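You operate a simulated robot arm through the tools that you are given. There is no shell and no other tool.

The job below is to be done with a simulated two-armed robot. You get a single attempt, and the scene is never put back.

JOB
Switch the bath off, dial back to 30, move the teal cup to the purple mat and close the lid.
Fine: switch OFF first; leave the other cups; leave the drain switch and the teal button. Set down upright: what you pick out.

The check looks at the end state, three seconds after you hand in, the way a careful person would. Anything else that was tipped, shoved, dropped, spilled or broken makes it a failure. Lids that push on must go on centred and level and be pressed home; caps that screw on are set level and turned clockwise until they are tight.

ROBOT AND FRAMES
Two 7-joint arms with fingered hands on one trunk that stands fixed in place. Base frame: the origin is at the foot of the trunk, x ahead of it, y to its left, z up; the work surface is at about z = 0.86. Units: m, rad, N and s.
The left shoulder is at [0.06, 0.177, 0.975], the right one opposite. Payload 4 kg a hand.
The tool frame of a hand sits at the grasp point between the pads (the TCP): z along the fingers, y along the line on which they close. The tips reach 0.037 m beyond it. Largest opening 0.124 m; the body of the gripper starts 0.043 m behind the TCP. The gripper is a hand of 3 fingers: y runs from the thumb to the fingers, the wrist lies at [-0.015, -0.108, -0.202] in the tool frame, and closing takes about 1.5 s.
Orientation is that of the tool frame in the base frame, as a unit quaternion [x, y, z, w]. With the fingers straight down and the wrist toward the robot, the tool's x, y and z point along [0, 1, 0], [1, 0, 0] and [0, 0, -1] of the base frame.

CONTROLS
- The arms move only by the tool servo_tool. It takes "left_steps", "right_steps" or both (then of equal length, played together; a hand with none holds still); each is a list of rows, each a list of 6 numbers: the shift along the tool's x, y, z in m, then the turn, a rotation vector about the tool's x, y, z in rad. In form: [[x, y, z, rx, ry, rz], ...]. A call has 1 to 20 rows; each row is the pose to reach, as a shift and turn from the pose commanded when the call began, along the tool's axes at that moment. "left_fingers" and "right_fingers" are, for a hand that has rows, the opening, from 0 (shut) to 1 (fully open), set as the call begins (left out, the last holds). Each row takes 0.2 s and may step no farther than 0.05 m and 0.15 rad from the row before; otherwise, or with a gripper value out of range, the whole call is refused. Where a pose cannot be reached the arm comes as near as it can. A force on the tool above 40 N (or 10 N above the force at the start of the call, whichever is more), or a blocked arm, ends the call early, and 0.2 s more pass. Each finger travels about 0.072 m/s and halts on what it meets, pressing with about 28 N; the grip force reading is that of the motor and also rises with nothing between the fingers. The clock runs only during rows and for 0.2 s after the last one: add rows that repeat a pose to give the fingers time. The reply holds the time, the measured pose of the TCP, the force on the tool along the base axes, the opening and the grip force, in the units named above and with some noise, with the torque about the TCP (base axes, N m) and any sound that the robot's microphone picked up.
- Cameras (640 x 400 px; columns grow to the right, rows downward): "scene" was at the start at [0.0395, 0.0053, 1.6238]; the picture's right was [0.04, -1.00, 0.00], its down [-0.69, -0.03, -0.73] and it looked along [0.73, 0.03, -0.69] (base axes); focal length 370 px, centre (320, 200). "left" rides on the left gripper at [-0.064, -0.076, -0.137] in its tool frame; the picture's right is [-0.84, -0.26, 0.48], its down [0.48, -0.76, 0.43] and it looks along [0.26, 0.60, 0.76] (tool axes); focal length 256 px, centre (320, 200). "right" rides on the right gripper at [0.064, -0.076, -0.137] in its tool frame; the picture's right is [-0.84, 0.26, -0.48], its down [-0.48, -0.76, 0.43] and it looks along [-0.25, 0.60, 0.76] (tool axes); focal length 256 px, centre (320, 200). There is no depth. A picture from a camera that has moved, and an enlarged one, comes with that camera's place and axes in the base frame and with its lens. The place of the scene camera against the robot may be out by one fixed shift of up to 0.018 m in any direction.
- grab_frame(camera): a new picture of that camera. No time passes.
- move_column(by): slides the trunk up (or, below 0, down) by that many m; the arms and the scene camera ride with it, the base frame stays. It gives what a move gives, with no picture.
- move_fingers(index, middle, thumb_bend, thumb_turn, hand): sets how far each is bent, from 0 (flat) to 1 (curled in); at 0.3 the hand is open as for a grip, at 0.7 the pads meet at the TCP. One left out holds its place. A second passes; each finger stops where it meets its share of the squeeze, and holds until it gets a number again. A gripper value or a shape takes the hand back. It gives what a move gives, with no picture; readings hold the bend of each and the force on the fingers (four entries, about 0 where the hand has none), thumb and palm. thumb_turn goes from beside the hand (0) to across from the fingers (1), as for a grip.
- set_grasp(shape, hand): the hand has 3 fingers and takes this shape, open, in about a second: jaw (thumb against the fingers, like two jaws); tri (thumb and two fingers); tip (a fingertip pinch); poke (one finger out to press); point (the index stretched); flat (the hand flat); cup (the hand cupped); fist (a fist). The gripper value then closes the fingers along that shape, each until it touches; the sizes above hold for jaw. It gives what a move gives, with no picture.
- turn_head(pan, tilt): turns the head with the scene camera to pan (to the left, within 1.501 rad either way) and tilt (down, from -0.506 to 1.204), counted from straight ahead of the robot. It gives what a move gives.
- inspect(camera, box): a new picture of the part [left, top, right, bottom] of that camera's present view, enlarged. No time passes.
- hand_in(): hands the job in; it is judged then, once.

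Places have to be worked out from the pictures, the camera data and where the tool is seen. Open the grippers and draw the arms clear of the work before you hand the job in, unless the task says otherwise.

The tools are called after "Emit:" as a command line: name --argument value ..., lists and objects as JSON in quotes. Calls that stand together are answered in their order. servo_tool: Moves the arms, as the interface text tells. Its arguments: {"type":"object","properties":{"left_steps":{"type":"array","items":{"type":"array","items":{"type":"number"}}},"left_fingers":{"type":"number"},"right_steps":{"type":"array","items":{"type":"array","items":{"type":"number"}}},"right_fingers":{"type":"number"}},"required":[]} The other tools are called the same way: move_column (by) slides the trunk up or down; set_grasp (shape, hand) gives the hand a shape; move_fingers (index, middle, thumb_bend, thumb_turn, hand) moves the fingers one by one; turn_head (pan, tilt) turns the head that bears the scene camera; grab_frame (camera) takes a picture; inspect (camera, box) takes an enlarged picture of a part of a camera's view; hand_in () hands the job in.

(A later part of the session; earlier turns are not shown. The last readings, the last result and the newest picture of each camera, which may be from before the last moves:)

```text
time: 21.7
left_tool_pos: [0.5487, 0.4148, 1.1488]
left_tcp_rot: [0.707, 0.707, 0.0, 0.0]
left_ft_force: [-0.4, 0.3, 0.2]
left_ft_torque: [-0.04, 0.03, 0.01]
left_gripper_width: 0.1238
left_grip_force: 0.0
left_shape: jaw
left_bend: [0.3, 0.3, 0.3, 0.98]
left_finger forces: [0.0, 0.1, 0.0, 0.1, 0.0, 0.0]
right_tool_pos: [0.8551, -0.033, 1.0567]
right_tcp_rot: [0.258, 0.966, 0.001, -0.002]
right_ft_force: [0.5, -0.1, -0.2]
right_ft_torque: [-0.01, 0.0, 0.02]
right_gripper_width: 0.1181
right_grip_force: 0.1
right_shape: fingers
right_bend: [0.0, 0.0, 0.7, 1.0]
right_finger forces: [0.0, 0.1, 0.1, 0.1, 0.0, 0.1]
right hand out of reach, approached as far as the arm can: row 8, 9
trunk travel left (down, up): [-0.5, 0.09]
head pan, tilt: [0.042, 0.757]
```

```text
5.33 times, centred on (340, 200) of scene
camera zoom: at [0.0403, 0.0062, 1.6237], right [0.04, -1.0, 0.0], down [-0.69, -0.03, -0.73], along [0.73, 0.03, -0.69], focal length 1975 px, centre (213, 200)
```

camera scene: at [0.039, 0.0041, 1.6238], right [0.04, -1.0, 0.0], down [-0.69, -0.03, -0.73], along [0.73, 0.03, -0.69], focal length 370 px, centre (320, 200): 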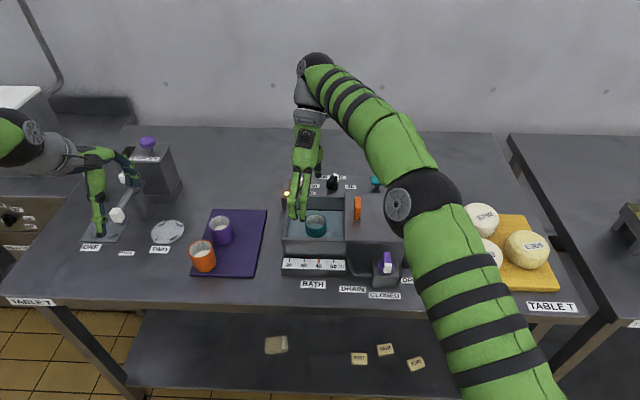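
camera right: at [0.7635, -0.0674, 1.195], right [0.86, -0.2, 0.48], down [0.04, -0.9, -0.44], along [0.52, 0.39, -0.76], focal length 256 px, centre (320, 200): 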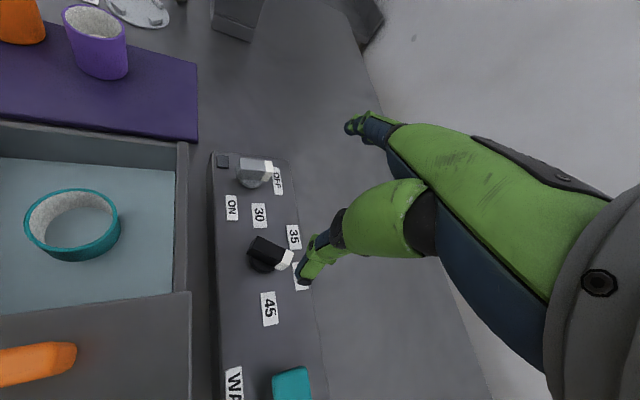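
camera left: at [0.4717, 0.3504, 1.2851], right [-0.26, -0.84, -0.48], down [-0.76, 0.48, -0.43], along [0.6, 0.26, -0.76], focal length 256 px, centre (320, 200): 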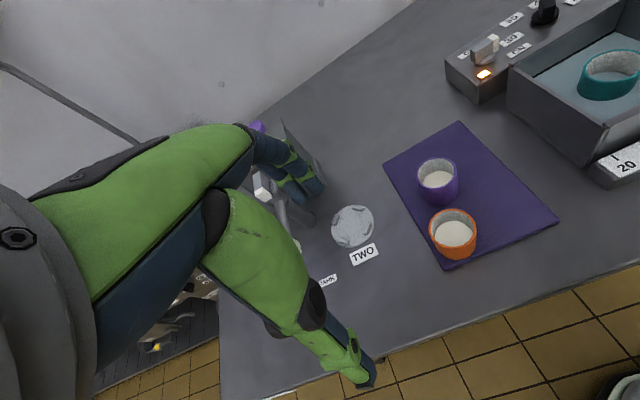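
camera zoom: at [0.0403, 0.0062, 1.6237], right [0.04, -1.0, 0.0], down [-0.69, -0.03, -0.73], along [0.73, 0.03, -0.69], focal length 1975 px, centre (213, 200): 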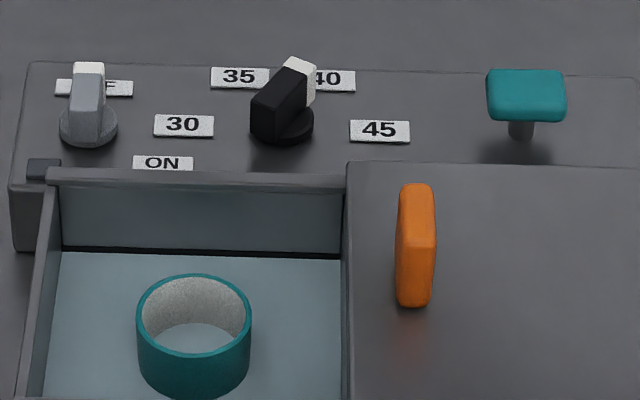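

Dial axis ≈(0.858,0.000); label 30 lies at about +85°, current pointer at about -28°. I lower the thumb tip at the -y side of the pointer.

Emit:
servo_tool --right_steps '[[-0.0035, 0.002, 0.03, 0, 0, 0], [-0.0069, 0.004, 0.06, 0, 0, 0], [-0.0069, 0.004, 0.08, 0, 0, 0], [-0.0069, 0.004, 0.095, 0, 0, 0], [-0.0069, 0.004, 0.095, 0, 0, 0]]'

Emit:
inspect --camera "right" --box '[200, 150, 360, 310]'

Emit:
inspect --camera "scene" --box '[280, 130, 400, 220]'

```text
time: 22.9
left_tool_pos: [0.5481, 0.4146, 1.1485]
left_tcp_rot: [0.707, 0.708, -0.001, 0.0]
left_ft_force: [0.1, 0.8, -0.5]
left_ft_torque: [-0.01, -0.01, 0.01]
left_gripper_width: 0.1237
left_grip_force: 0.1
left_shape: jaw
left_bend: [0.3, 0.3, 0.3, 0.98]
left_finger forces: [0.0, 0.0, 0.0, 0.0, 0.0, 0.1]
right_tool_pos: [0.8628, -0.0325, 0.9633]
right_tcp_rot: [0.259, 0.966, 0.001, -0.002]
right_ft_force: [0.1, -0.5, -0.3]
right_ft_torque: [-0.02, 0.02, -0.04]
right_gripper_width: 0.1181
right_grip_force: 0.0
right_shape: fingers
right_bend: [0.0, 0.0, 0.7, 1.0]
right_finger forces: [0.0, 0.1, 0.0, 0.0, 0.0, 0.0]
trunk travel left (down, up): [-0.5, 0.09]
head pan, tilt: [0.042, 0.757]
```

```text
2.50 times, centred on (280, 230) of right
camera zoom: at [0.7708, -0.0667, 1.1011], right [0.85, -0.2, 0.48], down [0.04, -0.9, -0.44], along [0.52, 0.39, -0.76], focal length 640 px, centre (420, 125)
```

zoom: 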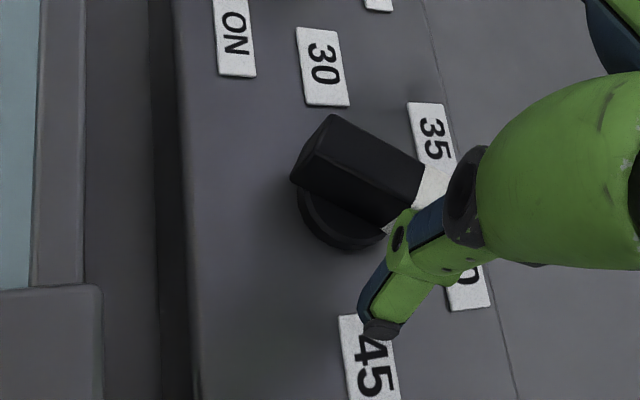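

```text
4.44 times, centred on (340, 175) of scene
camera zoom: at [0.0395, 0.0053, 1.6238], right [0.04, -1.0, 0.0], down [-0.69, -0.03, -0.73], along [0.73, 0.03, -0.69], focal length 1646 px, centre (231, 311)
```

zoom: 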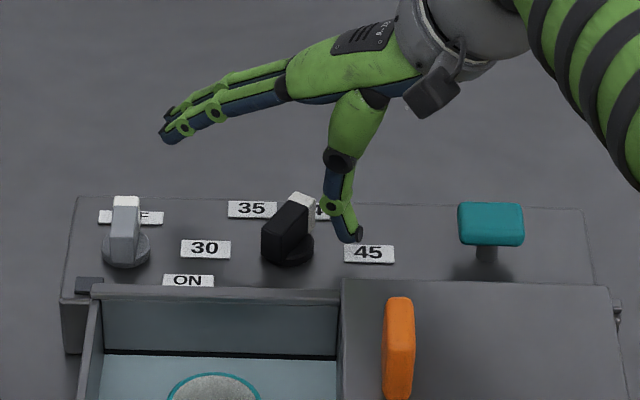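

The tip is down beside the pointer. I push it counter-clockwise along the arc, easing the yaw from 60° to 40° for reach.

Emit:
servo_tool --right_steps '[[0.0042, 0.0097, 0, 0, 0, 0.07], [0.0068, 0.018, 0, 0, 0, 0.14], [0.0029, 0.0215, 0, 0, 0, 0.21], [0.0004, 0.026, 0, 0, 0, 0.28], [-0.0007, 0.0308, 0, 0, 0, 0.35], [-0.0004, 0.0358, 0, 0, 0, 0.35]]'

Emit:
inspect --camera "right" --box '[200, 150, 360, 310]'

Emit:
inspect --camera "scene" --box '[280, 130, 400, 220]'

```text
time: 24.3
left_tool_pos: [0.5488, 0.4136, 1.1495]
left_tcp_rot: [0.707, 0.707, 0.001, 0.0]
left_ft_force: [0.6, 0.2, 0.3]
left_ft_torque: [0.0, 0.02, -0.02]
left_gripper_width: 0.1236
left_grip_force: 0.2
left_shape: jaw
left_bend: [0.3, 0.3, 0.3, 0.98]
left_finger forces: [0.0, 0.0, 0.0, 0.0, 0.1, 0.0]
right_tool_pos: [0.8806, -0.003, 0.9632]
right_tcp_rot: [0.423, 0.906, 0.001, -0.001]
right_ft_force: [1.1, -3.0, 0.2]
right_ft_torque: [-0.03, -0.01, 0.02]
right_gripper_width: 0.1194
right_grip_force: 1.3
right_shape: fingers
right_bend: [0.0, 0.0, 0.7, 1.0]
right_finger forces: [0.0, 0.0, 0.0, 0.1, 2.6, 0.0]
trunk travel left (down, up): [-0.5, 0.09]
head pan, tilt: [0.042, 0.757]
```

```text
2.50 times, centred on (280, 230) of right
camera zoom: at [0.7817, -0.0028, 1.1001], right [0.73, -0.48, 0.48], down [-0.27, -0.86, -0.44], along [0.62, 0.19, -0.76], focal length 640 px, centre (420, 125)
```

zoom: 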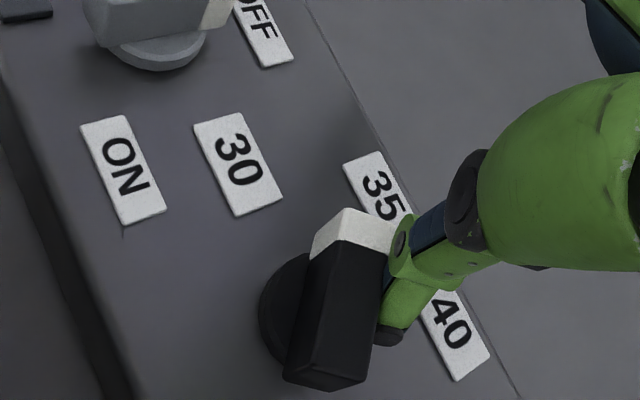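

```text
4.44 times, centred on (340, 175) of scene
camera zoom: at [0.0397, 0.005, 1.6238], right [0.04, -1.0, 0.0], down [-0.69, -0.03, -0.73], along [0.73, 0.03, -0.69], focal length 1646 px, centre (231, 311)
```

zoom: 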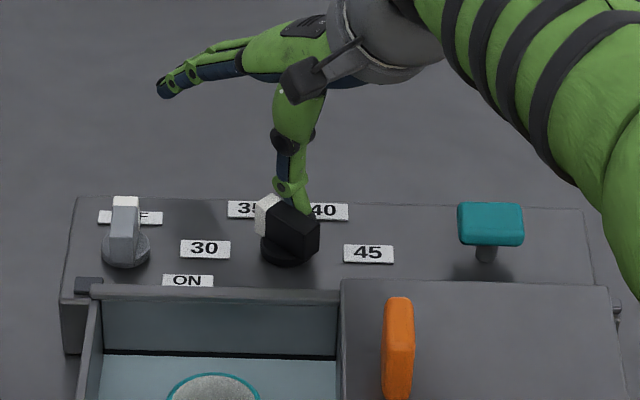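

The dial pointer has reached about 38° and follows well with ~3 N. I continue the arc to about 70–75°.

Emit:
servo_tool --right_steps '[[0.0003, 0.0057, 0, 0, 0, 0], [0.0035, 0.0081, 0, 0, 0, 0], [0.0069, 0.0094, 0, 0, 0, 0], [0.0094, 0.0104, 0, 0, 0, 0], [0.012, 0.011, 0, 0, 0, 0], [0.012, 0.011, 0, 0, 0, 0]]'

Emit:
inspect --camera "right" --box '[200, 150, 360, 310]'

Emit:
inspect --camera "scene" --box '[280, 130, 400, 220]'

```text
time: 25.7
left_tool_pos: [0.548, 0.4148, 1.1485]
left_tcp_rot: [0.707, 0.707, 0.0, 0.0]
left_ft_force: [0.1, 0.7, 0.1]
left_ft_torque: [0.02, -0.04, 0.0]
left_gripper_width: 0.1236
left_grip_force: 0.0
left_shape: jaw
left_bend: [0.3, 0.3, 0.3, 0.98]
left_finger forces: [0.1, 0.0, 0.0, 0.0, 0.0, 0.0]
right_tool_pos: [0.8815, 0.0146, 0.962]
right_tcp_rot: [0.424, 0.906, 0.001, -0.002]
right_ft_force: [4.9, -0.7, 1.9]
right_ft_torque: [-0.04, -0.15, 0.08]
right_gripper_width: 0.1159
right_grip_force: 1.6
right_shape: fingers
right_bend: [0.0, 0.0, 0.71, 1.0]
right_finger forces: [0.0, 0.1, 0.0, 0.0, 4.9, 0.0]
trunk travel left (down, up): [-0.5, 0.09]
head pan, tilt: [0.042, 0.757]
```

```text
2.50 times, centred on (280, 230) of right
camera zoom: at [0.7823, 0.0133, 1.1011], right [0.73, -0.48, 0.48], down [-0.27, -0.86, -0.44], along [0.62, 0.19, -0.76], focal length 640 px, centre (420, 125)
```

zoom: 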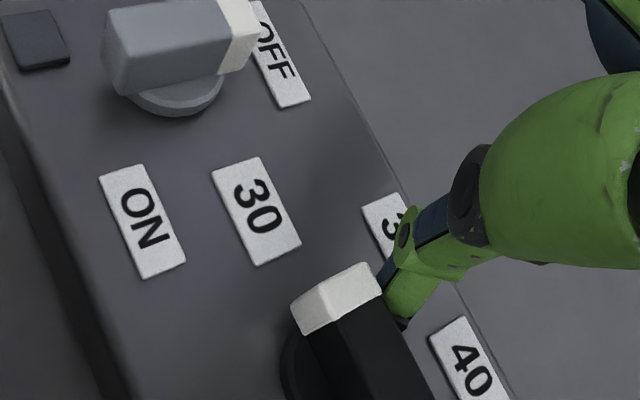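

```text
4.44 times, centred on (340, 175) of scene
camera zoom: at [0.0401, 0.0052, 1.6238], right [0.04, -1.0, 0.0], down [-0.69, -0.03, -0.73], along [0.73, 0.03, -0.69], focal length 1646 px, centre (231, 311)
```

zoom: 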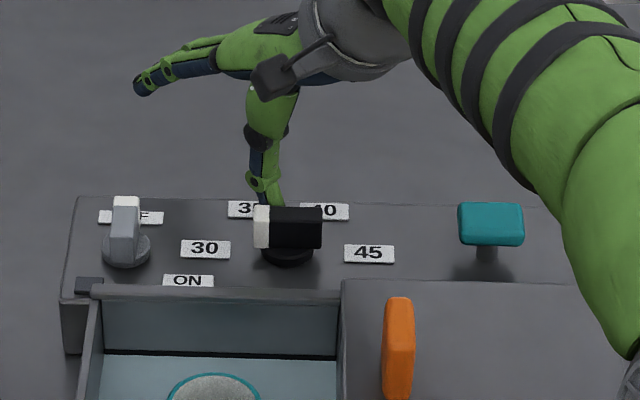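

The pointer now looks near 90°, with force rising to 5 N. I back the thumb off and lift for a clear look.

Emit:
servo_tool --right_steps '[[-0.0026, 0.0109, 0, 0, 0, 0], [-0.0026, 0.0109, -0.03, 0, 0, 0], [-0.0026, 0.0109, -0.06, 0, 0, 0], [0.015, -0.01, -0.085, 0, 0, 0], [0.032, -0.038, -0.1, 0, 0, 0], [0.032, -0.038, -0.1, 0, 0, 0]]'

Emit:
inspect --camera "right" --box '[180, 150, 400, 310]'

Emit:
inspect --camera "scene" --box '[280, 150, 380, 220]'

```text
time: 27.1
left_tool_pos: [0.5482, 0.4155, 1.149]
left_tcp_rot: [0.707, 0.707, 0.0, 0.0]
left_ft_force: [-0.2, 0.4, 0.3]
left_ft_torque: [0.02, -0.04, 0.03]
left_gripper_width: 0.1238
left_grip_force: 0.0
left_shape: jaw
left_bend: [0.3, 0.3, 0.3, 0.98]
left_finger forces: [0.0, 0.0, 0.0, 0.0, 0.1, 0.0]
right_tool_pos: [0.869, 0.0227, 1.0716]
right_tcp_rot: [0.422, 0.906, 0.0, -0.003]
right_ft_force: [0.1, 0.8, -1.1]
right_ft_torque: [0.01, 0.02, 0.0]
right_gripper_width: 0.118
right_grip_force: 0.1
right_shape: fingers
right_bend: [0.0, 0.0, 0.7, 1.0]
right_finger forces: [0.0, 0.0, 0.1, 0.1, 0.0, 0.0]
right hand out of reach, approached as far as the arm can: row 1, 2, 3, 4, 5, 6
trunk travel left (down, up): [-0.5, 0.09]
head pan, tilt: [0.042, 0.757]
```

```text
2.50 times, centred on (290, 230) of right
camera zoom: at [0.7712, 0.0213, 1.2088], right [0.74, -0.48, 0.48], down [-0.27, -0.86, -0.43], along [0.62, 0.19, -0.76], focal length 640 px, centre (395, 125)
```

zoom: 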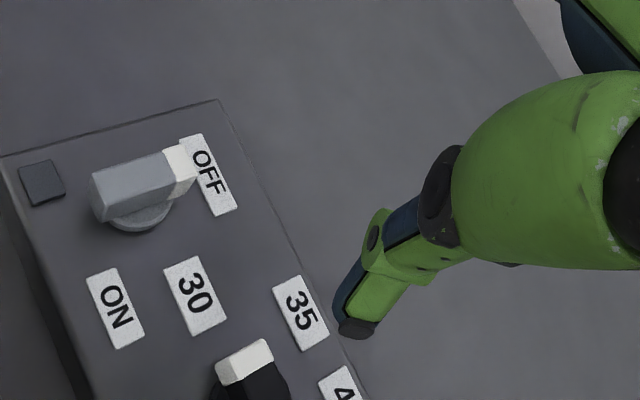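

```text
5.71 times, centred on (330, 185) of scene
camera zoom: at [0.0397, 0.0053, 1.6237], right [0.04, -1.0, 0.0], down [-0.69, -0.03, -0.73], along [0.73, 0.03, -0.69], focal length 2116 px, centre (263, 286)
```

zoom: 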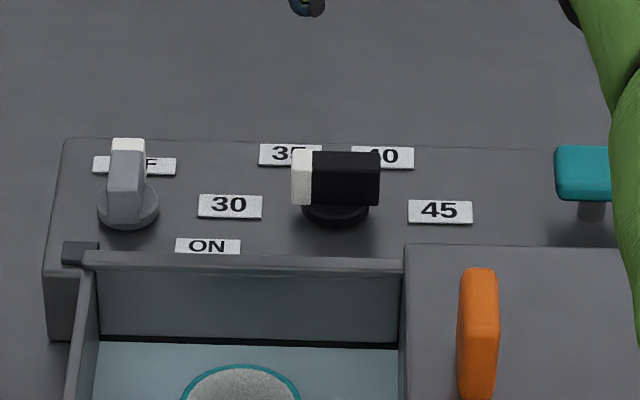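

Scene view: the bar is parallel to the label line, so the pointer is close to 90° with label 30 at 84–88°. I move the hand back to see the dial well from its camera and judge this more exactly.

Emit:
servo_tool --right_steps '[[0.002, -0.016, -0.005, 0, 0, 0.117], [0.004, -0.032, -0.01, 0, 0, 0.233], [0.005, -0.048, -0.015, 0, 0, 0.35], [0.007, -0.064, -0.02, 0, 0, 0.467], [0.009, -0.08, -0.02, 0, 0, 0.583], [0.0102, -0.0946, -0.02, 0, 0, 0.7], [0.0102, -0.0946, -0.02, 0, 0, 0.7]]'

Emit:
grab_frame --camera "right"

Emit:
inspect --camera "right" --box '[200, 160, 340, 290]'

```text
time: 28.7
left_tool_pos: [0.5489, 0.4136, 1.1494]
left_tcp_rot: [0.707, 0.707, 0.001, -0.001]
left_ft_force: [0.0, -0.5, -1.2]
left_ft_torque: [0.01, 0.02, 0.0]
left_gripper_width: 0.1236
left_grip_force: 0.1
left_shape: jaw
left_bend: [0.3, 0.3, 0.3, 0.98]
left_finger forces: [0.1, 0.0, 0.1, 0.0, 0.0, 0.0]
right_tool_pos: [0.8841, -0.0015, 1.1098]
right_tcp_rot: [0.709, 0.706, 0.0, -0.002]
right_ft_force: [0.5, 0.1, -0.3]
right_ft_torque: [-0.02, 0.0, 0.01]
right_gripper_width: 0.118
right_grip_force: 0.1
right_shape: fingers
right_bend: [0.0, 0.0, 0.7, 1.0]
right_finger forces: [0.0, 0.0, 0.1, 0.0, 0.0, 0.0]
right hand out of reach, approached as far as the arm can: row 1, 2, 3, 4, 5, 6, 7
trunk travel left (down, up): [-0.5, 0.09]
head pan, tilt: [0.042, 0.757]
```

```text
taken
camera right: at [0.8098, 0.0617, 1.2469], right [0.26, -0.84, 0.48], down [-0.76, -0.48, -0.43], along [0.59, -0.26, -0.76], focal length 256 px, centre (320, 200)
```

right: 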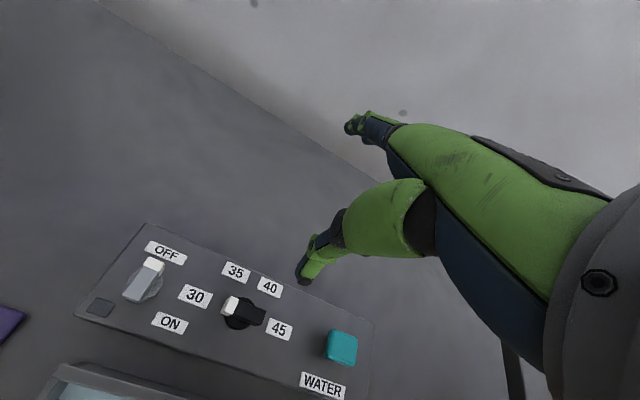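

```text
3.08 times, centred on (270, 225) of right
camera zoom: at [0.8098, 0.0617, 1.2469], right [0.26, -0.84, 0.48], down [-0.76, -0.48, -0.43], along [0.59, -0.26, -0.76], focal length 788 px, centre (474, 123)
```

zoom: 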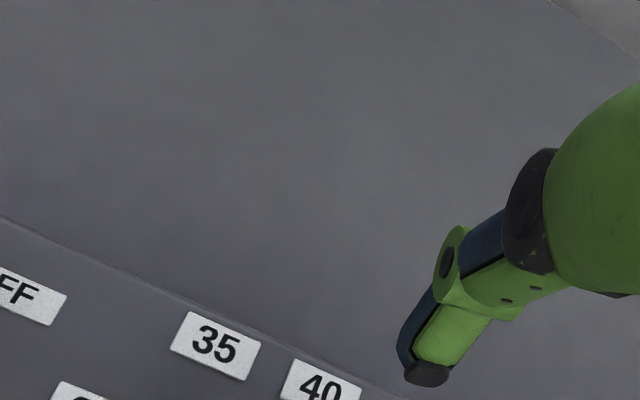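

Good overhead-like view; enlarge around the dial.

Emit:
inspect --camera "right" --box '[160, 240, 310, 350]'

```text
3.64 times, centred on (235, 295) of right
camera zoom: at [0.8098, 0.0617, 1.2469], right [0.26, -0.84, 0.48], down [-0.76, -0.48, -0.43], along [0.59, -0.26, -0.76], focal length 931 px, centre (629, -146)
```

zoom: 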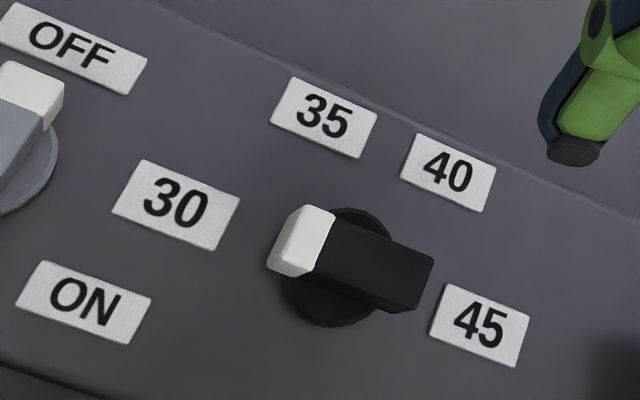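

Measured: pointer ≈91°, label 30 at ≈85–88° as seen from the axis. I'll nudge it back about 4–5°: first hover on the robot side of the pointer end.

Emit:
servo_tool --right_steps '[[0.004, -0.02, 0.0, 0, 0, 0], [0.008, -0.04, 0.015, 0, 0, 0], [0.016, -0.06, 0.035, 0, 0, 0], [0.016, -0.06, 0.05, 0, 0, 0], [0.016, -0.06, 0.05, 0, 0, 0]]'

```text
time: 29.9
left_tool_pos: [0.5477, 0.4138, 1.1484]
left_tcp_rot: [0.707, 0.707, 0.0, 0.0]
left_ft_force: [-0.8, -0.2, 0.6]
left_ft_torque: [0.0, -0.01, 0.01]
left_gripper_width: 0.1237
left_grip_force: 0.1
left_shape: jaw
left_bend: [0.3, 0.3, 0.3, 0.98]
left_finger forces: [0.0, 0.0, 0.1, 0.0, 0.0, 0.0]
right_tool_pos: [0.8802, 0.0329, 1.0789]
right_tcp_rot: [0.709, 0.706, 0.0, -0.002]
right_ft_force: [-0.6, -0.7, -0.4]
right_ft_torque: [-0.03, 0.04, 0.04]
right_gripper_width: 0.118
right_grip_force: 0.1
right_shape: fingers
right_bend: [0.0, 0.0, 0.7, 1.0]
right_finger forces: [0.1, 0.0, 0.0, 0.0, 0.0, 0.0]
right hand out of reach, approached as far as the arm can: row 1, 2, 3, 4, 5
trunk travel left (down, up): [-0.5, 0.09]
head pan, tilt: [0.042, 0.757]
```

The arm reports "out of reach" where it should be reachable — it seems caught against a joint limit. I look at its posture before moving on.

Emit:
grab_frame --camera "scene"

Emit:
grab_frame --camera "right"

```text
taken
camera scene: at [0.0393, 0.0055, 1.6238], right [0.04, -1.0, 0.0], down [-0.69, -0.03, -0.73], along [0.73, 0.03, -0.69], focal length 370 px, centre (320, 200)
```

scene: 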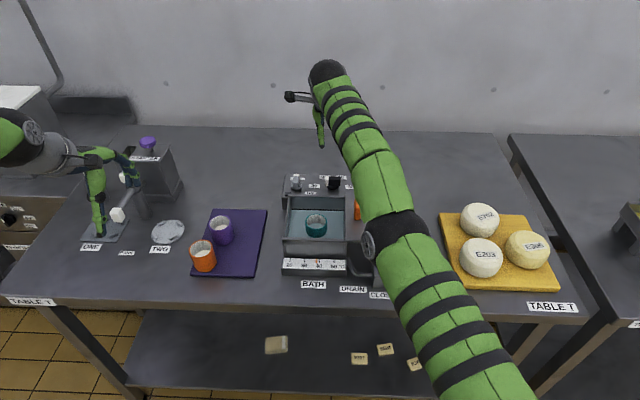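

```text
taken
camera right: at [0.8051, 0.096, 1.217], right [0.26, -0.84, 0.48], down [-0.76, -0.48, -0.43], along [0.59, -0.26, -0.76], focal length 256 px, centre (320, 200)
```

right: 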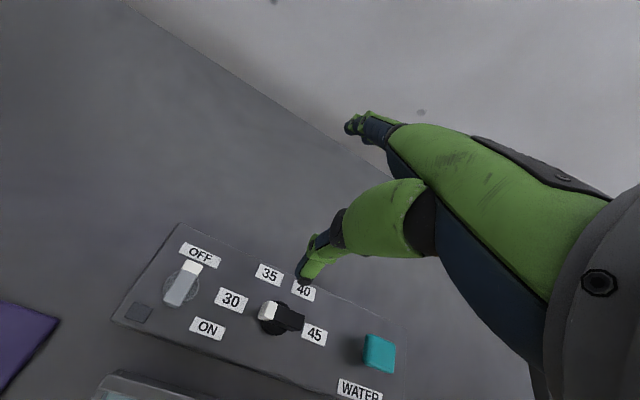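

The right arm is stretched out straight, a singular posture. I command a larger pull-back straight toward the robot, rising slightly (clear of everything), to make the elbow bend.

Emit:
servo_tool --right_steps '[[0, -0.04, -0.01, 0, 0, 0], [0, -0.08, -0.02, 0, 0, 0], [0, -0.12, -0.03, 0, 0, 0], [0, -0.16, -0.04, 0, 0, 0], [0, -0.16, -0.04, 0, 0, 0], [0, -0.16, -0.04, 0, 0, 0]]'

```text
time: 31.3
left_tool_pos: [0.5489, 0.4138, 1.149]
left_tcp_rot: [0.706, 0.708, 0.0, -0.001]
left_ft_force: [0.2, 0.1, 0.5]
left_ft_torque: [-0.01, 0.02, -0.02]
left_gripper_width: 0.1234
left_grip_force: 0.0
left_shape: jaw
left_bend: [0.3, 0.3, 0.3, 0.98]
left_finger forces: [0.0, 0.1, 0.0, 0.0, 0.1, 0.1]
right_tool_pos: [0.8372, 0.0887, 1.152]
right_tcp_rot: [0.708, 0.706, -0.001, -0.002]
right_ft_force: [0.4, 0.3, 0.4]
right_ft_torque: [0.03, 0.02, -0.01]
right_gripper_width: 0.1181
right_grip_force: 0.1
right_shape: fingers
right_bend: [0.0, 0.0, 0.7, 1.0]
right_finger forces: [0.1, 0.0, 0.0, 0.0, 0.0, 0.0]
right hand out of reach, approached as far as the arm can: row 1, 2, 3, 4, 5, 6
trunk travel left (down, up): [-0.5, 0.09]
head pan, tilt: [0.042, 0.757]
```

Still sliding along the reach sphere. I try tangential motions instead, to the right (-y) at this height and inward.

Emit:
servo_tool --right_steps '[[-0.04, -0.01, 0, 0, 0, 0], [-0.08, -0.02, 0, 0, 0, 0], [-0.12, -0.03, 0, 0, 0, 0], [-0.16, -0.04, 0, 0, 0, 0], [-0.2, -0.06, 0, 0, 0, 0], [-0.24, -0.08, 0, 0, 0, 0], [-0.28, -0.1, 0, 0, 0, 0], [-0.28, -0.1, 0, 0, 0, 0]]'

Emit:
grab_frame --camera "scene"

```text
time: 33.1
left_tool_pos: [0.549, 0.4154, 1.1489]
left_tcp_rot: [0.706, 0.708, 0.0, 0.0]
left_ft_force: [-0.2, 0.2, 0.0]
left_ft_torque: [0.0, -0.03, 0.02]
left_gripper_width: 0.1236
left_grip_force: 0.1
left_shape: jaw
left_bend: [0.3, 0.3, 0.3, 0.98]
left_finger forces: [0.0, 0.0, 0.0, 0.0, 0.0, 0.0]
right_tool_pos: [0.8859, -0.1814, 1.2082]
right_tcp_rot: [0.708, 0.706, -0.001, -0.002]
right_ft_force: [-0.3, -0.1, -0.7]
right_ft_torque: [-0.03, -0.02, 0.02]
right_gripper_width: 0.1179
right_grip_force: 0.1
right_shape: fingers
right_bend: [0.0, 0.0, 0.7, 1.0]
right_finger forces: [0.1, 0.1, 0.0, 0.0, 0.0, 0.0]
right hand out of reach, approached as far as the arm can: row 1, 2, 3, 4, 5, 6, 7, 8
trunk travel left (down, up): [-0.5, 0.09]
head pan, tilt: [0.042, 0.757]
```

```text
taken
camera scene: at [0.0396, 0.0058, 1.6238], right [0.04, -1.0, 0.0], down [-0.69, -0.03, -0.73], along [0.73, 0.03, -0.69], focal length 370 px, centre (320, 200)
```

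scene: 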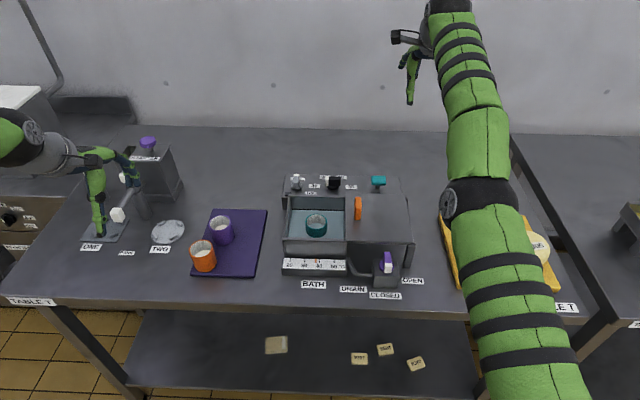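

I try the remaining tangential direction: downward (space below is clear behind the lid), still asking for a closer x.

Emit:
servo_tool --right_steps '[[0, 0, 0.03, 0, 0, 0], [0, 0, 0.06, 0, 0, 0], [0, -0.01, 0.09, 0, 0, 0], [0, -0.02, 0.12, 0, 0, 0], [0, -0.04, 0.14, 0, 0, 0], [0, -0.06, 0.14, 0, 0, 0]]'

```text
time: 34.5
left_tool_pos: [0.5484, 0.4145, 1.1493]
left_tcp_rot: [0.708, 0.706, -0.001, 0.0]
left_ft_force: [-0.1, 0.0, -0.5]
left_ft_torque: [0.06, 0.0, 0.02]
left_gripper_width: 0.1236
left_grip_force: 0.1
left_shape: jaw
left_bend: [0.3, 0.3, 0.3, 0.98]
left_finger forces: [0.1, 0.0, 0.1, 0.0, 0.0, 0.1]
right_tool_pos: [0.9194, -0.169, 1.0923]
right_tcp_rot: [0.708, 0.706, 0.0, -0.002]
right_ft_force: [1.1, 0.6, 0.1]
right_ft_torque: [0.0, -0.02, -0.03]
right_gripper_width: 0.1179
right_grip_force: 0.0
right_shape: fingers
right_bend: [0.0, 0.0, 0.7, 1.0]
right_finger forces: [0.1, 0.0, 0.0, 0.0, 0.1, 0.1]
right hand out of reach, approached as far as the arm can: row 1, 2, 3, 4, 5, 6
trunk travel left (down, up): [-0.5, 0.09]
head pan, tilt: [0.042, 0.757]
```

Still caught. I command a long pull-back toward the start position, well above everything, so that the solver gets a large inward error.

Emit:
servo_tool --right_steps '[[0, -0.04, -0.01, 0, 0, 0], [0, -0.08, -0.02, 0, 0, 0], [0, -0.12, -0.03, 0, 0, 0], [0, -0.16, -0.04, 0, 0, 0], [0, -0.2, -0.05, 0, 0, 0], [0, -0.24, -0.06, 0, 0, 0], [0, -0.28, -0.06, 0, 0, 0], [0, -0.32, -0.06, 0, 0, 0], [0, -0.32, -0.06, 0, 0, 0], [0, -0.32, -0.06, 0, 0, 0]]'

Emit:
grab_frame --camera "scene"

```text
time: 36.7
left_tool_pos: [0.5468, 0.4152, 1.1497]
left_tcp_rot: [0.706, 0.708, 0.0, 0.0]
left_ft_force: [0.1, -0.3, -0.5]
left_ft_torque: [-0.02, -0.01, -0.03]
left_gripper_width: 0.1235
left_grip_force: 0.1
left_shape: jaw
left_bend: [0.3, 0.3, 0.3, 0.98]
left_finger forces: [0.0, 0.1, 0.1, 0.0, 0.1, 0.0]
right_tool_pos: [0.8391, -0.1105, 1.2903]
right_tcp_rot: [0.708, 0.706, -0.003, -0.004]
right_ft_force: [-0.7, 0.1, -0.6]
right_ft_torque: [-0.02, -0.05, 0.01]
right_gripper_width: 0.1181
right_grip_force: 0.2
right_shape: fingers
right_bend: [0.0, 0.0, 0.7, 1.0]
right_finger forces: [0.0, 0.0, 0.0, 0.0, 0.0, 0.0]
right hand out of reach, approached as far as the arm can: row 1, 2, 3, 4, 5, 6, 7, 8, 9, 10
trunk travel left (down, up): [-0.5, 0.09]
head pan, tilt: [0.042, 0.757]
```

```text
taken
camera scene: at [0.0374, 0.0067, 1.6239], right [0.04, -1.0, 0.0], down [-0.69, -0.03, -0.73], along [0.73, 0.03, -0.69], focal length 370 px, centre (320, 200)
```

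scene: 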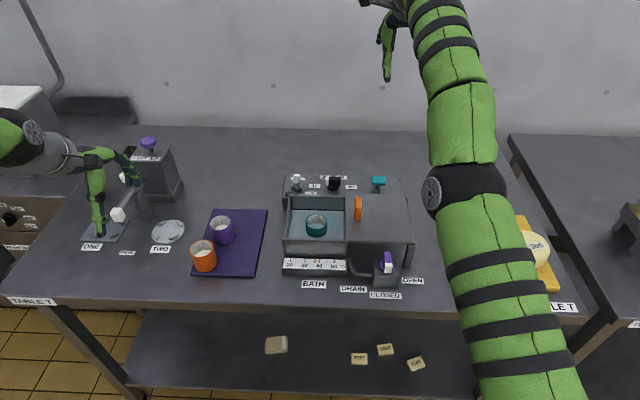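

The elbow stays locked straight. I add a tilt of the hand (fingers toward the robot) during a pull-back, high in free space, to force the joints out of this posture.

Emit:
servo_tool --right_steps '[[0, -0.04, 0, 0.14, 0, 0], [0, -0.08, 0, 0.28, 0, 0], [0, -0.12, 0, 0.42, 0, 0], [0, -0.16, 0, 0.56, 0, 0], [0, -0.2, 0, 0.7, 0, 0], [0, -0.24, 0, 0.84, 0, 0], [0, -0.28, 0, 0.98, 0, 0], [0, -0.28, 0, 0.98, 0, 0], [0, -0.28, 0, 0.98, 0, 0]]'

Emit:
grab_frame --camera "scene"

```text
time: 38.7
left_tool_pos: [0.5495, 0.4144, 1.1495]
left_tcp_rot: [0.707, 0.707, 0.001, 0.0]
left_ft_force: [0.6, 0.1, -0.1]
left_ft_torque: [0.04, -0.01, 0.01]
left_gripper_width: 0.1236
left_grip_force: 0.0
left_shape: jaw
left_bend: [0.3, 0.3, 0.3, 0.98]
left_finger forces: [0.1, 0.0, 0.0, 0.0, 0.1, 0.0]
right_tool_pos: [0.5658, -0.1284, 1.2717]
right_tcp_rot: [0.624, 0.622, -0.333, -0.337]
right_ft_force: [-0.4, -0.3, -0.5]
right_ft_torque: [0.02, -0.02, 0.01]
right_gripper_width: 0.1183
right_grip_force: 0.1
right_shape: fingers
right_bend: [0.0, 0.0, 0.7, 1.0]
right_finger forces: [0.0, 0.0, 0.0, 0.0, 0.0, 0.0]
right hand out of reach, approached as far as the arm can: row 1, 2, 3, 4, 5
trunk travel left (down, up): [-0.5, 0.09]
head pan, tilt: [0.042, 0.757]
```

```text
taken
camera scene: at [0.0402, 0.005, 1.6237], right [0.04, -1.0, 0.0], down [-0.69, -0.03, -0.73], along [0.73, 0.03, -0.69], focal length 370 px, centre (320, 200)
```

scene: 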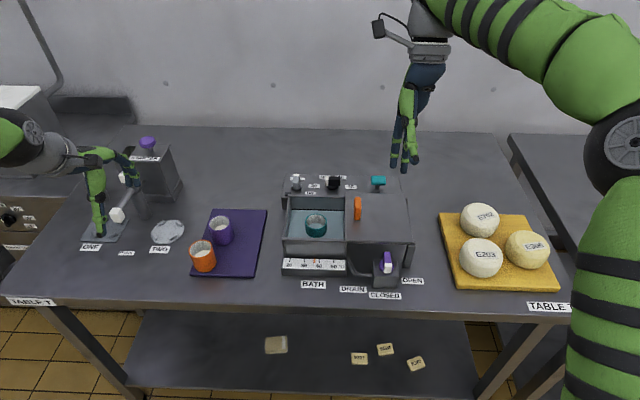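

It freed itself; the elbow is bent now. I tilt the hand back to straight down near the starting pose.

Emit:
servo_tool --right_steps '[[0, 0.016, -0.003, -0.14, 0, 0], [0, 0.032, -0.006, -0.28, 0, 0], [0, 0.048, -0.009, -0.42, 0, 0], [0, 0.063, -0.012, -0.56, 0, 0], [0, 0.079, -0.015, -0.7, 0, 0], [0, 0.095, -0.019, -0.84, 0, 0], [0, 0.111, -0.022, -0.98, 0, 0], [0, 0.111, -0.022, -0.98, 0, 0]]'

```text
time: 40.5
left_tool_pos: [0.5483, 0.4143, 1.1493]
left_tcp_rot: [0.708, 0.707, 0.0, 0.0]
left_ft_force: [0.1, -1.0, 0.6]
left_ft_torque: [-0.02, -0.02, 0.01]
left_gripper_width: 0.1236
left_grip_force: 0.1
left_shape: jaw
left_bend: [0.3, 0.3, 0.3, 0.98]
left_finger forces: [0.0, 0.1, 0.1, 0.2, 0.0, 0.0]
right_tool_pos: [0.642, -0.1321, 1.1882]
right_tcp_rot: [0.709, 0.705, 0.0, -0.002]
right_ft_force: [-0.4, 0.5, -0.2]
right_ft_torque: [-0.01, -0.01, 0.02]
right_gripper_width: 0.1183
right_grip_force: 0.0
right_shape: fingers
right_bend: [0.0, 0.0, 0.7, 1.0]
right_finger forces: [0.0, 0.0, 0.0, 0.0, 0.0, 0.0]
trunk travel left (down, up): [-0.5, 0.09]
head pan, tilt: [0.042, 0.757]
```

The right arm is free again, straight down. I go to the hover point on the robot side of the dial pointer's white end.

Emit:
servo_tool --right_steps '[[0.021, 0.025, 0.02, 0, 0, 0], [0.042, 0.05, 0.04, 0, 0, 0], [0.063, 0.076, 0.06, 0, 0, 0], [0.084, 0.101, 0.08, 0, 0, 0], [0.105, 0.127, 0.1, 0, 0, 0], [0.126, 0.152, 0.12, 0, 0, 0], [0.1466, 0.178, 0.138, 0, 0, 0.003], [0.1466, 0.178, 0.138, 0, 0, 0.003]]'

Emit:
inspect --camera "right" --box '[200, 160, 400, 300]'

```text
time: 42.3
left_tool_pos: [0.5483, 0.4139, 1.1493]
left_tcp_rot: [0.707, 0.707, 0.0, 0.0]
left_ft_force: [0.6, 0.4, 0.0]
left_ft_torque: [0.02, 0.0, -0.02]
left_gripper_width: 0.1235
left_grip_force: 0.0
left_shape: jaw
left_bend: [0.3, 0.3, 0.3, 0.98]
left_finger forces: [0.0, 0.1, 0.0, 0.0, 0.1, 0.0]
right_tool_pos: [0.8201, 0.0143, 1.0523]
right_tcp_rot: [0.709, 0.705, -0.001, -0.002]
right_ft_force: [-0.2, 0.1, 0.1]
right_ft_torque: [0.0, -0.01, 0.02]
right_gripper_width: 0.1181
right_grip_force: 0.0
right_shape: fingers
right_bend: [0.0, 0.0, 0.7, 1.0]
right_finger forces: [0.1, 0.0, 0.0, 0.1, 0.0, 0.1]
trunk travel left (down, up): [-0.5, 0.09]
head pan, tilt: [0.042, 0.757]
```

```text
2.86 times, centred on (300, 230) of right
camera zoom: at [0.7446, 0.0773, 1.1901], right [0.25, -0.84, 0.48], down [-0.76, -0.48, -0.43], along [0.59, -0.26, -0.76], focal length 731 px, centre (377, 114)
```

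zoom: 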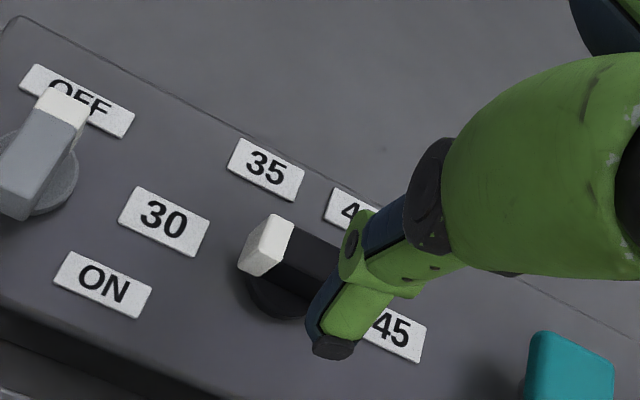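

I lower the tip and approach to just short of contact.

Emit:
servo_tool --right_steps '[[0, 0, 0.03, 0, 0, 0], [0, 0, 0.06, 0, 0, 0], [0, 0, 0.09, 0, 0, 0], [0.002, 0.012, 0.09, 0, 0, 0], [0.002, 0.024, 0.09, 0, 0, 0], [0.002, 0.024, 0.09, 0, 0, 0]]'

Emit:
inspect --camera "right" --box '[200, 140, 360, 300]'

Emit:
inspect --camera "scene" --box '[280, 150, 380, 220]'

```text
time: 43.7
left_tool_pos: [0.5483, 0.4149, 1.1494]
left_tcp_rot: [0.707, 0.707, 0.0, 0.001]
left_ft_force: [-0.2, 0.3, -0.8]
left_ft_torque: [-0.01, -0.02, -0.02]
left_gripper_width: 0.1234
left_grip_force: 0.1
left_shape: jaw
left_bend: [0.3, 0.3, 0.3, 0.98]
left_finger forces: [0.1, 0.1, 0.0, 0.0, 0.0, 0.0]
right_tool_pos: [0.8414, 0.0152, 0.9604]
right_tcp_rot: [0.709, 0.705, -0.001, -0.001]
right_ft_force: [-0.4, 0.2, 0.3]
right_ft_torque: [0.01, -0.01, 0.01]
right_gripper_width: 0.1183
right_grip_force: 0.1
right_shape: fingers
right_bend: [0.0, 0.0, 0.7, 1.0]
right_finger forces: [0.0, 0.1, 0.0, 0.0, 0.0, 0.0]
trunk travel left (down, up): [-0.5, 0.09]
head pan, tilt: [0.042, 0.757]
```

```text
2.50 times, centred on (280, 220) of right
camera zoom: at [0.7673, 0.079, 1.0988], right [0.25, -0.84, 0.48], down [-0.76, -0.48, -0.43], along [0.59, -0.26, -0.76], focal length 640 px, centre (420, 150)
```

zoom: 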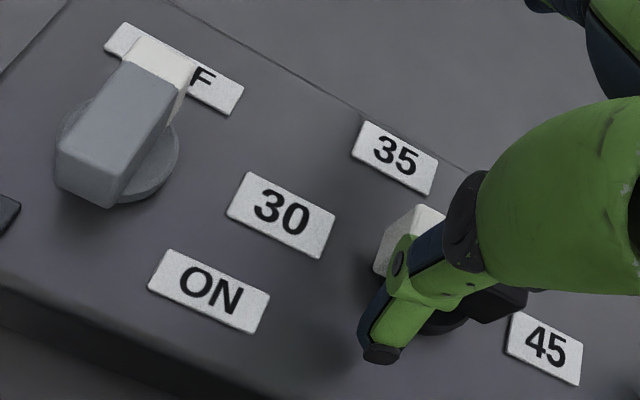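

```text
5.71 times, centred on (330, 185) of scene
camera zoom: at [0.0395, 0.0053, 1.6238], right [0.04, -1.0, 0.0], down [-0.69, -0.03, -0.73], along [0.73, 0.03, -0.69], focal length 2116 px, centre (263, 286)
```

zoom: 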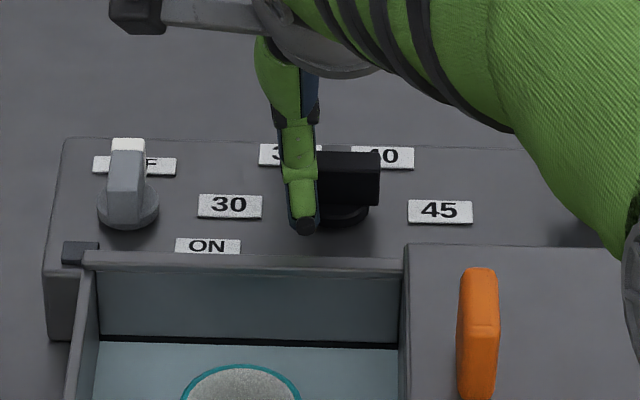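

No contact yet at TCP x 0.841. I advance a few millimetres, watching the thumb force.

Emit:
servo_tool --right_steps '[[0, 0.002, 0, 0, 0, 0], [0, 0.004, 0, 0, 0, 0]]'

Emit:
servo_tool --right_steps '[[0, 0.001, 0, 0, 0, 0], [0, 0.002, 0, 0, 0, 0]]'

Emit:
servo_tool --right_steps '[[0, 0.001, 0, 0, 0, 0], [0, 0.001, 0, 0, 0, 0]]'

Emit:
inspect --camera "scene" --box '[280, 150, 380, 220]'

```text
time: 44.3
left_tool_pos: [0.5489, 0.4141, 1.1492]
left_tcp_rot: [0.707, 0.707, 0.0, 0.0]
left_ft_force: [0.0, -0.8, -0.7]
left_ft_torque: [0.0, -0.02, 0.01]
left_gripper_width: 0.1236
left_grip_force: 0.2
left_shape: jaw
left_bend: [0.3, 0.3, 0.3, 0.98]
left_finger forces: [0.0, 0.1, 0.1, 0.1, 0.1, 0.0]
right_tool_pos: [0.8473, 0.016, 0.9616]
right_tcp_rot: [0.71, 0.705, 0.0, -0.001]
right_ft_force: [0.4, 0.2, -0.8]
right_ft_torque: [0.01, 0.01, -0.03]
right_gripper_width: 0.1182
right_grip_force: 0.0
right_shape: fingers
right_bend: [0.0, 0.0, 0.7, 1.0]
right_finger forces: [0.0, 0.0, 0.0, 0.1, 0.0, 0.1]
trunk travel left (down, up): [-0.5, 0.09]
head pan, tilt: [0.042, 0.757]
```

```text
time: 44.9
left_tool_pos: [0.5491, 0.4145, 1.1484]
left_tcp_rot: [0.708, 0.707, 0.0, 0.0]
left_ft_force: [-0.5, 0.1, 0.2]
left_ft_torque: [-0.01, 0.02, 0.0]
left_gripper_width: 0.1237
left_grip_force: 0.0
left_shape: jaw
left_bend: [0.3, 0.3, 0.3, 0.98]
left_finger forces: [0.1, 0.1, 0.0, 0.0, 0.0, 0.0]
right_tool_pos: [0.8492, 0.016, 0.9623]
right_tcp_rot: [0.709, 0.705, -0.001, -0.002]
right_ft_force: [-0.1, 0.1, 0.4]
right_ft_torque: [0.04, -0.02, -0.01]
right_gripper_width: 0.1181
right_grip_force: 0.3
right_shape: fingers
right_bend: [0.0, 0.0, 0.7, 1.0]
right_finger forces: [0.0, 0.0, 0.0, 0.0, 0.2, 0.1]
trunk travel left (down, up): [-0.5, 0.09]
head pan, tilt: [0.042, 0.757]
```

```text
time: 45.5
left_tool_pos: [0.5474, 0.4144, 1.1488]
left_tcp_rot: [0.707, 0.707, 0.0, 0.0]
left_ft_force: [0.2, 0.8, 0.0]
left_ft_torque: [0.02, 0.0, 0.01]
left_gripper_width: 0.1238
left_grip_force: 0.1
left_shape: jaw
left_bend: [0.3, 0.3, 0.3, 0.98]
left_finger forces: [0.0, 0.1, 0.1, 0.0, 0.0, 0.0]
right_tool_pos: [0.8507, 0.0149, 0.962]
right_tcp_rot: [0.709, 0.705, 0.0, -0.002]
right_ft_force: [-0.5, 0.2, 0.4]
right_ft_torque: [0.01, 0.02, -0.02]
right_gripper_width: 0.1188
right_grip_force: 0.8
right_shape: fingers
right_bend: [0.0, 0.0, 0.7, 1.0]
right_finger forces: [0.0, 0.0, 0.0, 0.0, 0.9, 0.0]
trunk travel left (down, up): [-0.5, 0.09]
head pan, tilt: [0.042, 0.757]
```

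```text
5.71 times, centred on (330, 185) of scene
camera zoom: at [0.0395, 0.0053, 1.6238], right [0.04, -1.0, 0.0], down [-0.69, -0.03, -0.73], along [0.73, 0.03, -0.69], focal length 2116 px, centre (263, 286)
```

zoom: 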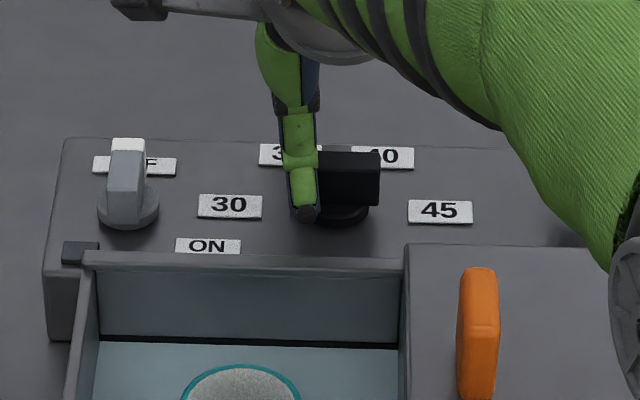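

Contact at TCP x≈0.849, force rising ~0.6 N/mm. I continue in 1 mm steps until the force plateaus (dial moving).

Emit:
servo_tool --right_steps '[[0, 0.001, 0, 0, 0, 0], [0, 0.001, 0, 0, 0, 0]]'

Emit:
servo_tool --right_steps '[[0, 0.001, 0, 0, 0, 0], [0, 0.001, 0, 0, 0, 0]]'

Emit:
inspect --camera "right" --box '[200, 140, 360, 300]'

Emit:
inspect --camera "scene" --box '[310, 160, 370, 200]'

```text
time: 46.1
left_tool_pos: [0.5479, 0.4145, 1.1481]
left_tcp_rot: [0.707, 0.707, 0.0, 0.0]
left_ft_force: [0.5, -0.4, 0.3]
left_ft_torque: [-0.01, 0.04, 0.04]
left_gripper_width: 0.1238
left_grip_force: 0.0
left_shape: jaw
left_bend: [0.3, 0.3, 0.3, 0.98]
left_finger forces: [0.1, 0.0, 0.0, 0.0, 0.0, 0.1]
right_tool_pos: [0.8516, 0.0159, 0.9618]
right_tcp_rot: [0.709, 0.705, -0.001, -0.002]
right_ft_force: [-2.2, -0.3, -0.5]
right_ft_torque: [0.01, 0.0, 0.03]
right_gripper_width: 0.1194
right_grip_force: 0.7
right_shape: fingers
right_bend: [0.0, 0.0, 0.7, 1.0]
right_finger forces: [0.0, 0.1, 0.1, 0.0, 2.0, 0.1]
trunk travel left (down, up): [-0.5, 0.09]
head pan, tilt: [0.042, 0.757]
```

```text
time: 46.7
left_tool_pos: [0.5487, 0.4147, 1.148]
left_tcp_rot: [0.707, 0.707, 0.0, 0.001]
left_ft_force: [-0.5, -0.5, 0.1]
left_ft_torque: [0.01, -0.01, -0.02]
left_gripper_width: 0.1239
left_grip_force: 0.0
left_shape: jaw
left_bend: [0.3, 0.3, 0.3, 0.98]
left_finger forces: [0.0, 0.0, 0.1, 0.0, 0.1, 0.1]
right_tool_pos: [0.8516, 0.0166, 0.9624]
right_tcp_rot: [0.709, 0.705, 0.0, -0.002]
right_ft_force: [-3.4, 0.4, 0.8]
right_ft_torque: [0.01, 0.06, 0.04]
right_gripper_width: 0.1202
right_grip_force: 1.1
right_shape: fingers
right_bend: [0.0, 0.0, 0.7, 1.0]
right_finger forces: [0.1, 0.0, 0.0, 0.0, 2.9, 0.0]
trunk travel left (down, up): [-0.5, 0.09]
head pan, tilt: [0.042, 0.757]
```

```text
2.50 times, centred on (280, 220) of right
camera zoom: at [0.7773, 0.0792, 1.1], right [0.25, -0.84, 0.48], down [-0.76, -0.48, -0.43], along [0.59, -0.26, -0.76], focal length 640 px, centre (420, 150)
```

zoom: 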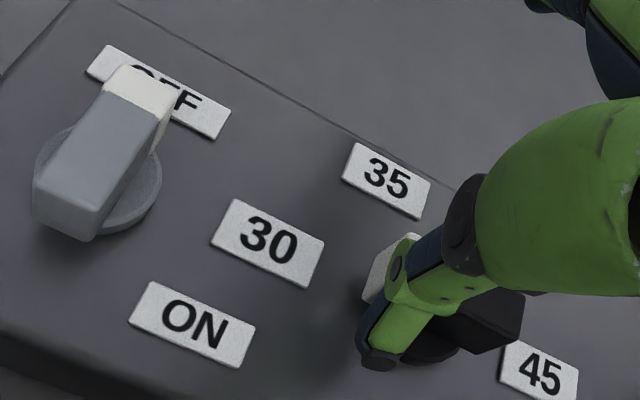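

```text
10.00 times, centred on (340, 180) of scene
camera zoom: at [0.0392, 0.0054, 1.6238], right [0.04, -1.0, 0.0], down [-0.69, -0.03, -0.73], along [0.73, 0.03, -0.69], focal length 3702 px, centre (120, 400)
```

zoom: 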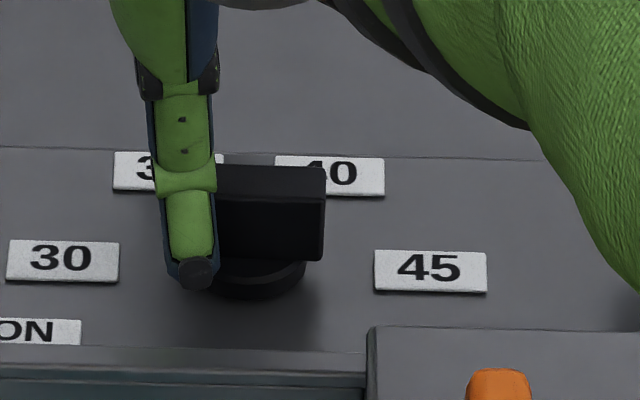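

The dial is on the verge of moving (3.4 N). Two more 1 mm steps.

Emit:
servo_tool --right_steps '[[0, 0.001, 0, 0, 0, 0], [0, 0.001, 0, 0, 0, 0]]'

Emit:
servo_tool --right_steps '[[0, 0.001, 0, 0, 0, 0], [0, 0.001, 0, 0, 0, 0]]'

Emit:
inspect --camera "scene" --box '[310, 160, 370, 200]'

```text
time: 47.3
left_tool_pos: [0.5481, 0.4143, 1.1492]
left_tcp_rot: [0.707, 0.708, 0.0, 0.001]
left_ft_force: [0.3, 0.5, 0.4]
left_ft_torque: [0.0, 0.01, 0.0]
left_gripper_width: 0.1235
left_grip_force: 0.0
left_shape: jaw
left_bend: [0.3, 0.3, 0.3, 0.98]
left_finger forces: [0.0, 0.0, 0.0, 0.0, 0.0, 0.1]
right_tool_pos: [0.8535, 0.0165, 0.9625]
right_tcp_rot: [0.709, 0.705, 0.0, -0.001]
right_ft_force: [-2.6, 0.5, 1.1]
right_ft_torque: [-0.01, 0.09, 0.0]
right_gripper_width: 0.1205
right_grip_force: 1.7
right_shape: fingers
right_bend: [0.0, 0.0, 0.7, 1.0]
right_finger forces: [0.0, 0.0, 0.0, 0.0, 3.1, 0.0]
trunk travel left (down, up): [-0.5, 0.09]
head pan, tilt: [0.042, 0.757]
```

```text
time: 47.9
left_tool_pos: [0.5475, 0.4145, 1.1498]
left_tcp_rot: [0.707, 0.708, 0.001, 0.0]
left_ft_force: [0.7, -0.1, 0.1]
left_ft_torque: [0.03, 0.04, 0.01]
left_gripper_width: 0.1238
left_grip_force: 0.0
left_shape: jaw
left_bend: [0.3, 0.3, 0.3, 0.98]
left_finger forces: [0.0, 0.0, 0.0, 0.0, 0.0, 0.0]
right_tool_pos: [0.8557, 0.0167, 0.9629]
right_tcp_rot: [0.709, 0.705, 0.0, -0.001]
right_ft_force: [-1.9, 1.0, -0.5]
right_ft_torque: [0.02, 0.04, -0.03]
right_gripper_width: 0.1195
right_grip_force: 0.9
right_shape: fingers
right_bend: [0.0, 0.0, 0.7, 1.0]
right_finger forces: [0.0, 0.1, 0.1, 0.0, 2.0, 0.1]
trunk travel left (down, up): [-0.5, 0.09]
head pan, tilt: [0.042, 0.757]
```

```text
10.00 times, centred on (340, 180) of scene
camera zoom: at [0.0394, 0.0055, 1.6238], right [0.04, -1.0, 0.0], down [-0.69, -0.03, -0.73], along [0.73, 0.03, -0.69], focal length 3702 px, centre (120, 400)
```

zoom: 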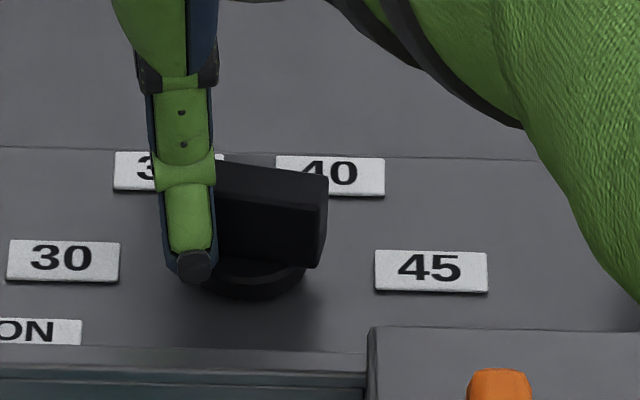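

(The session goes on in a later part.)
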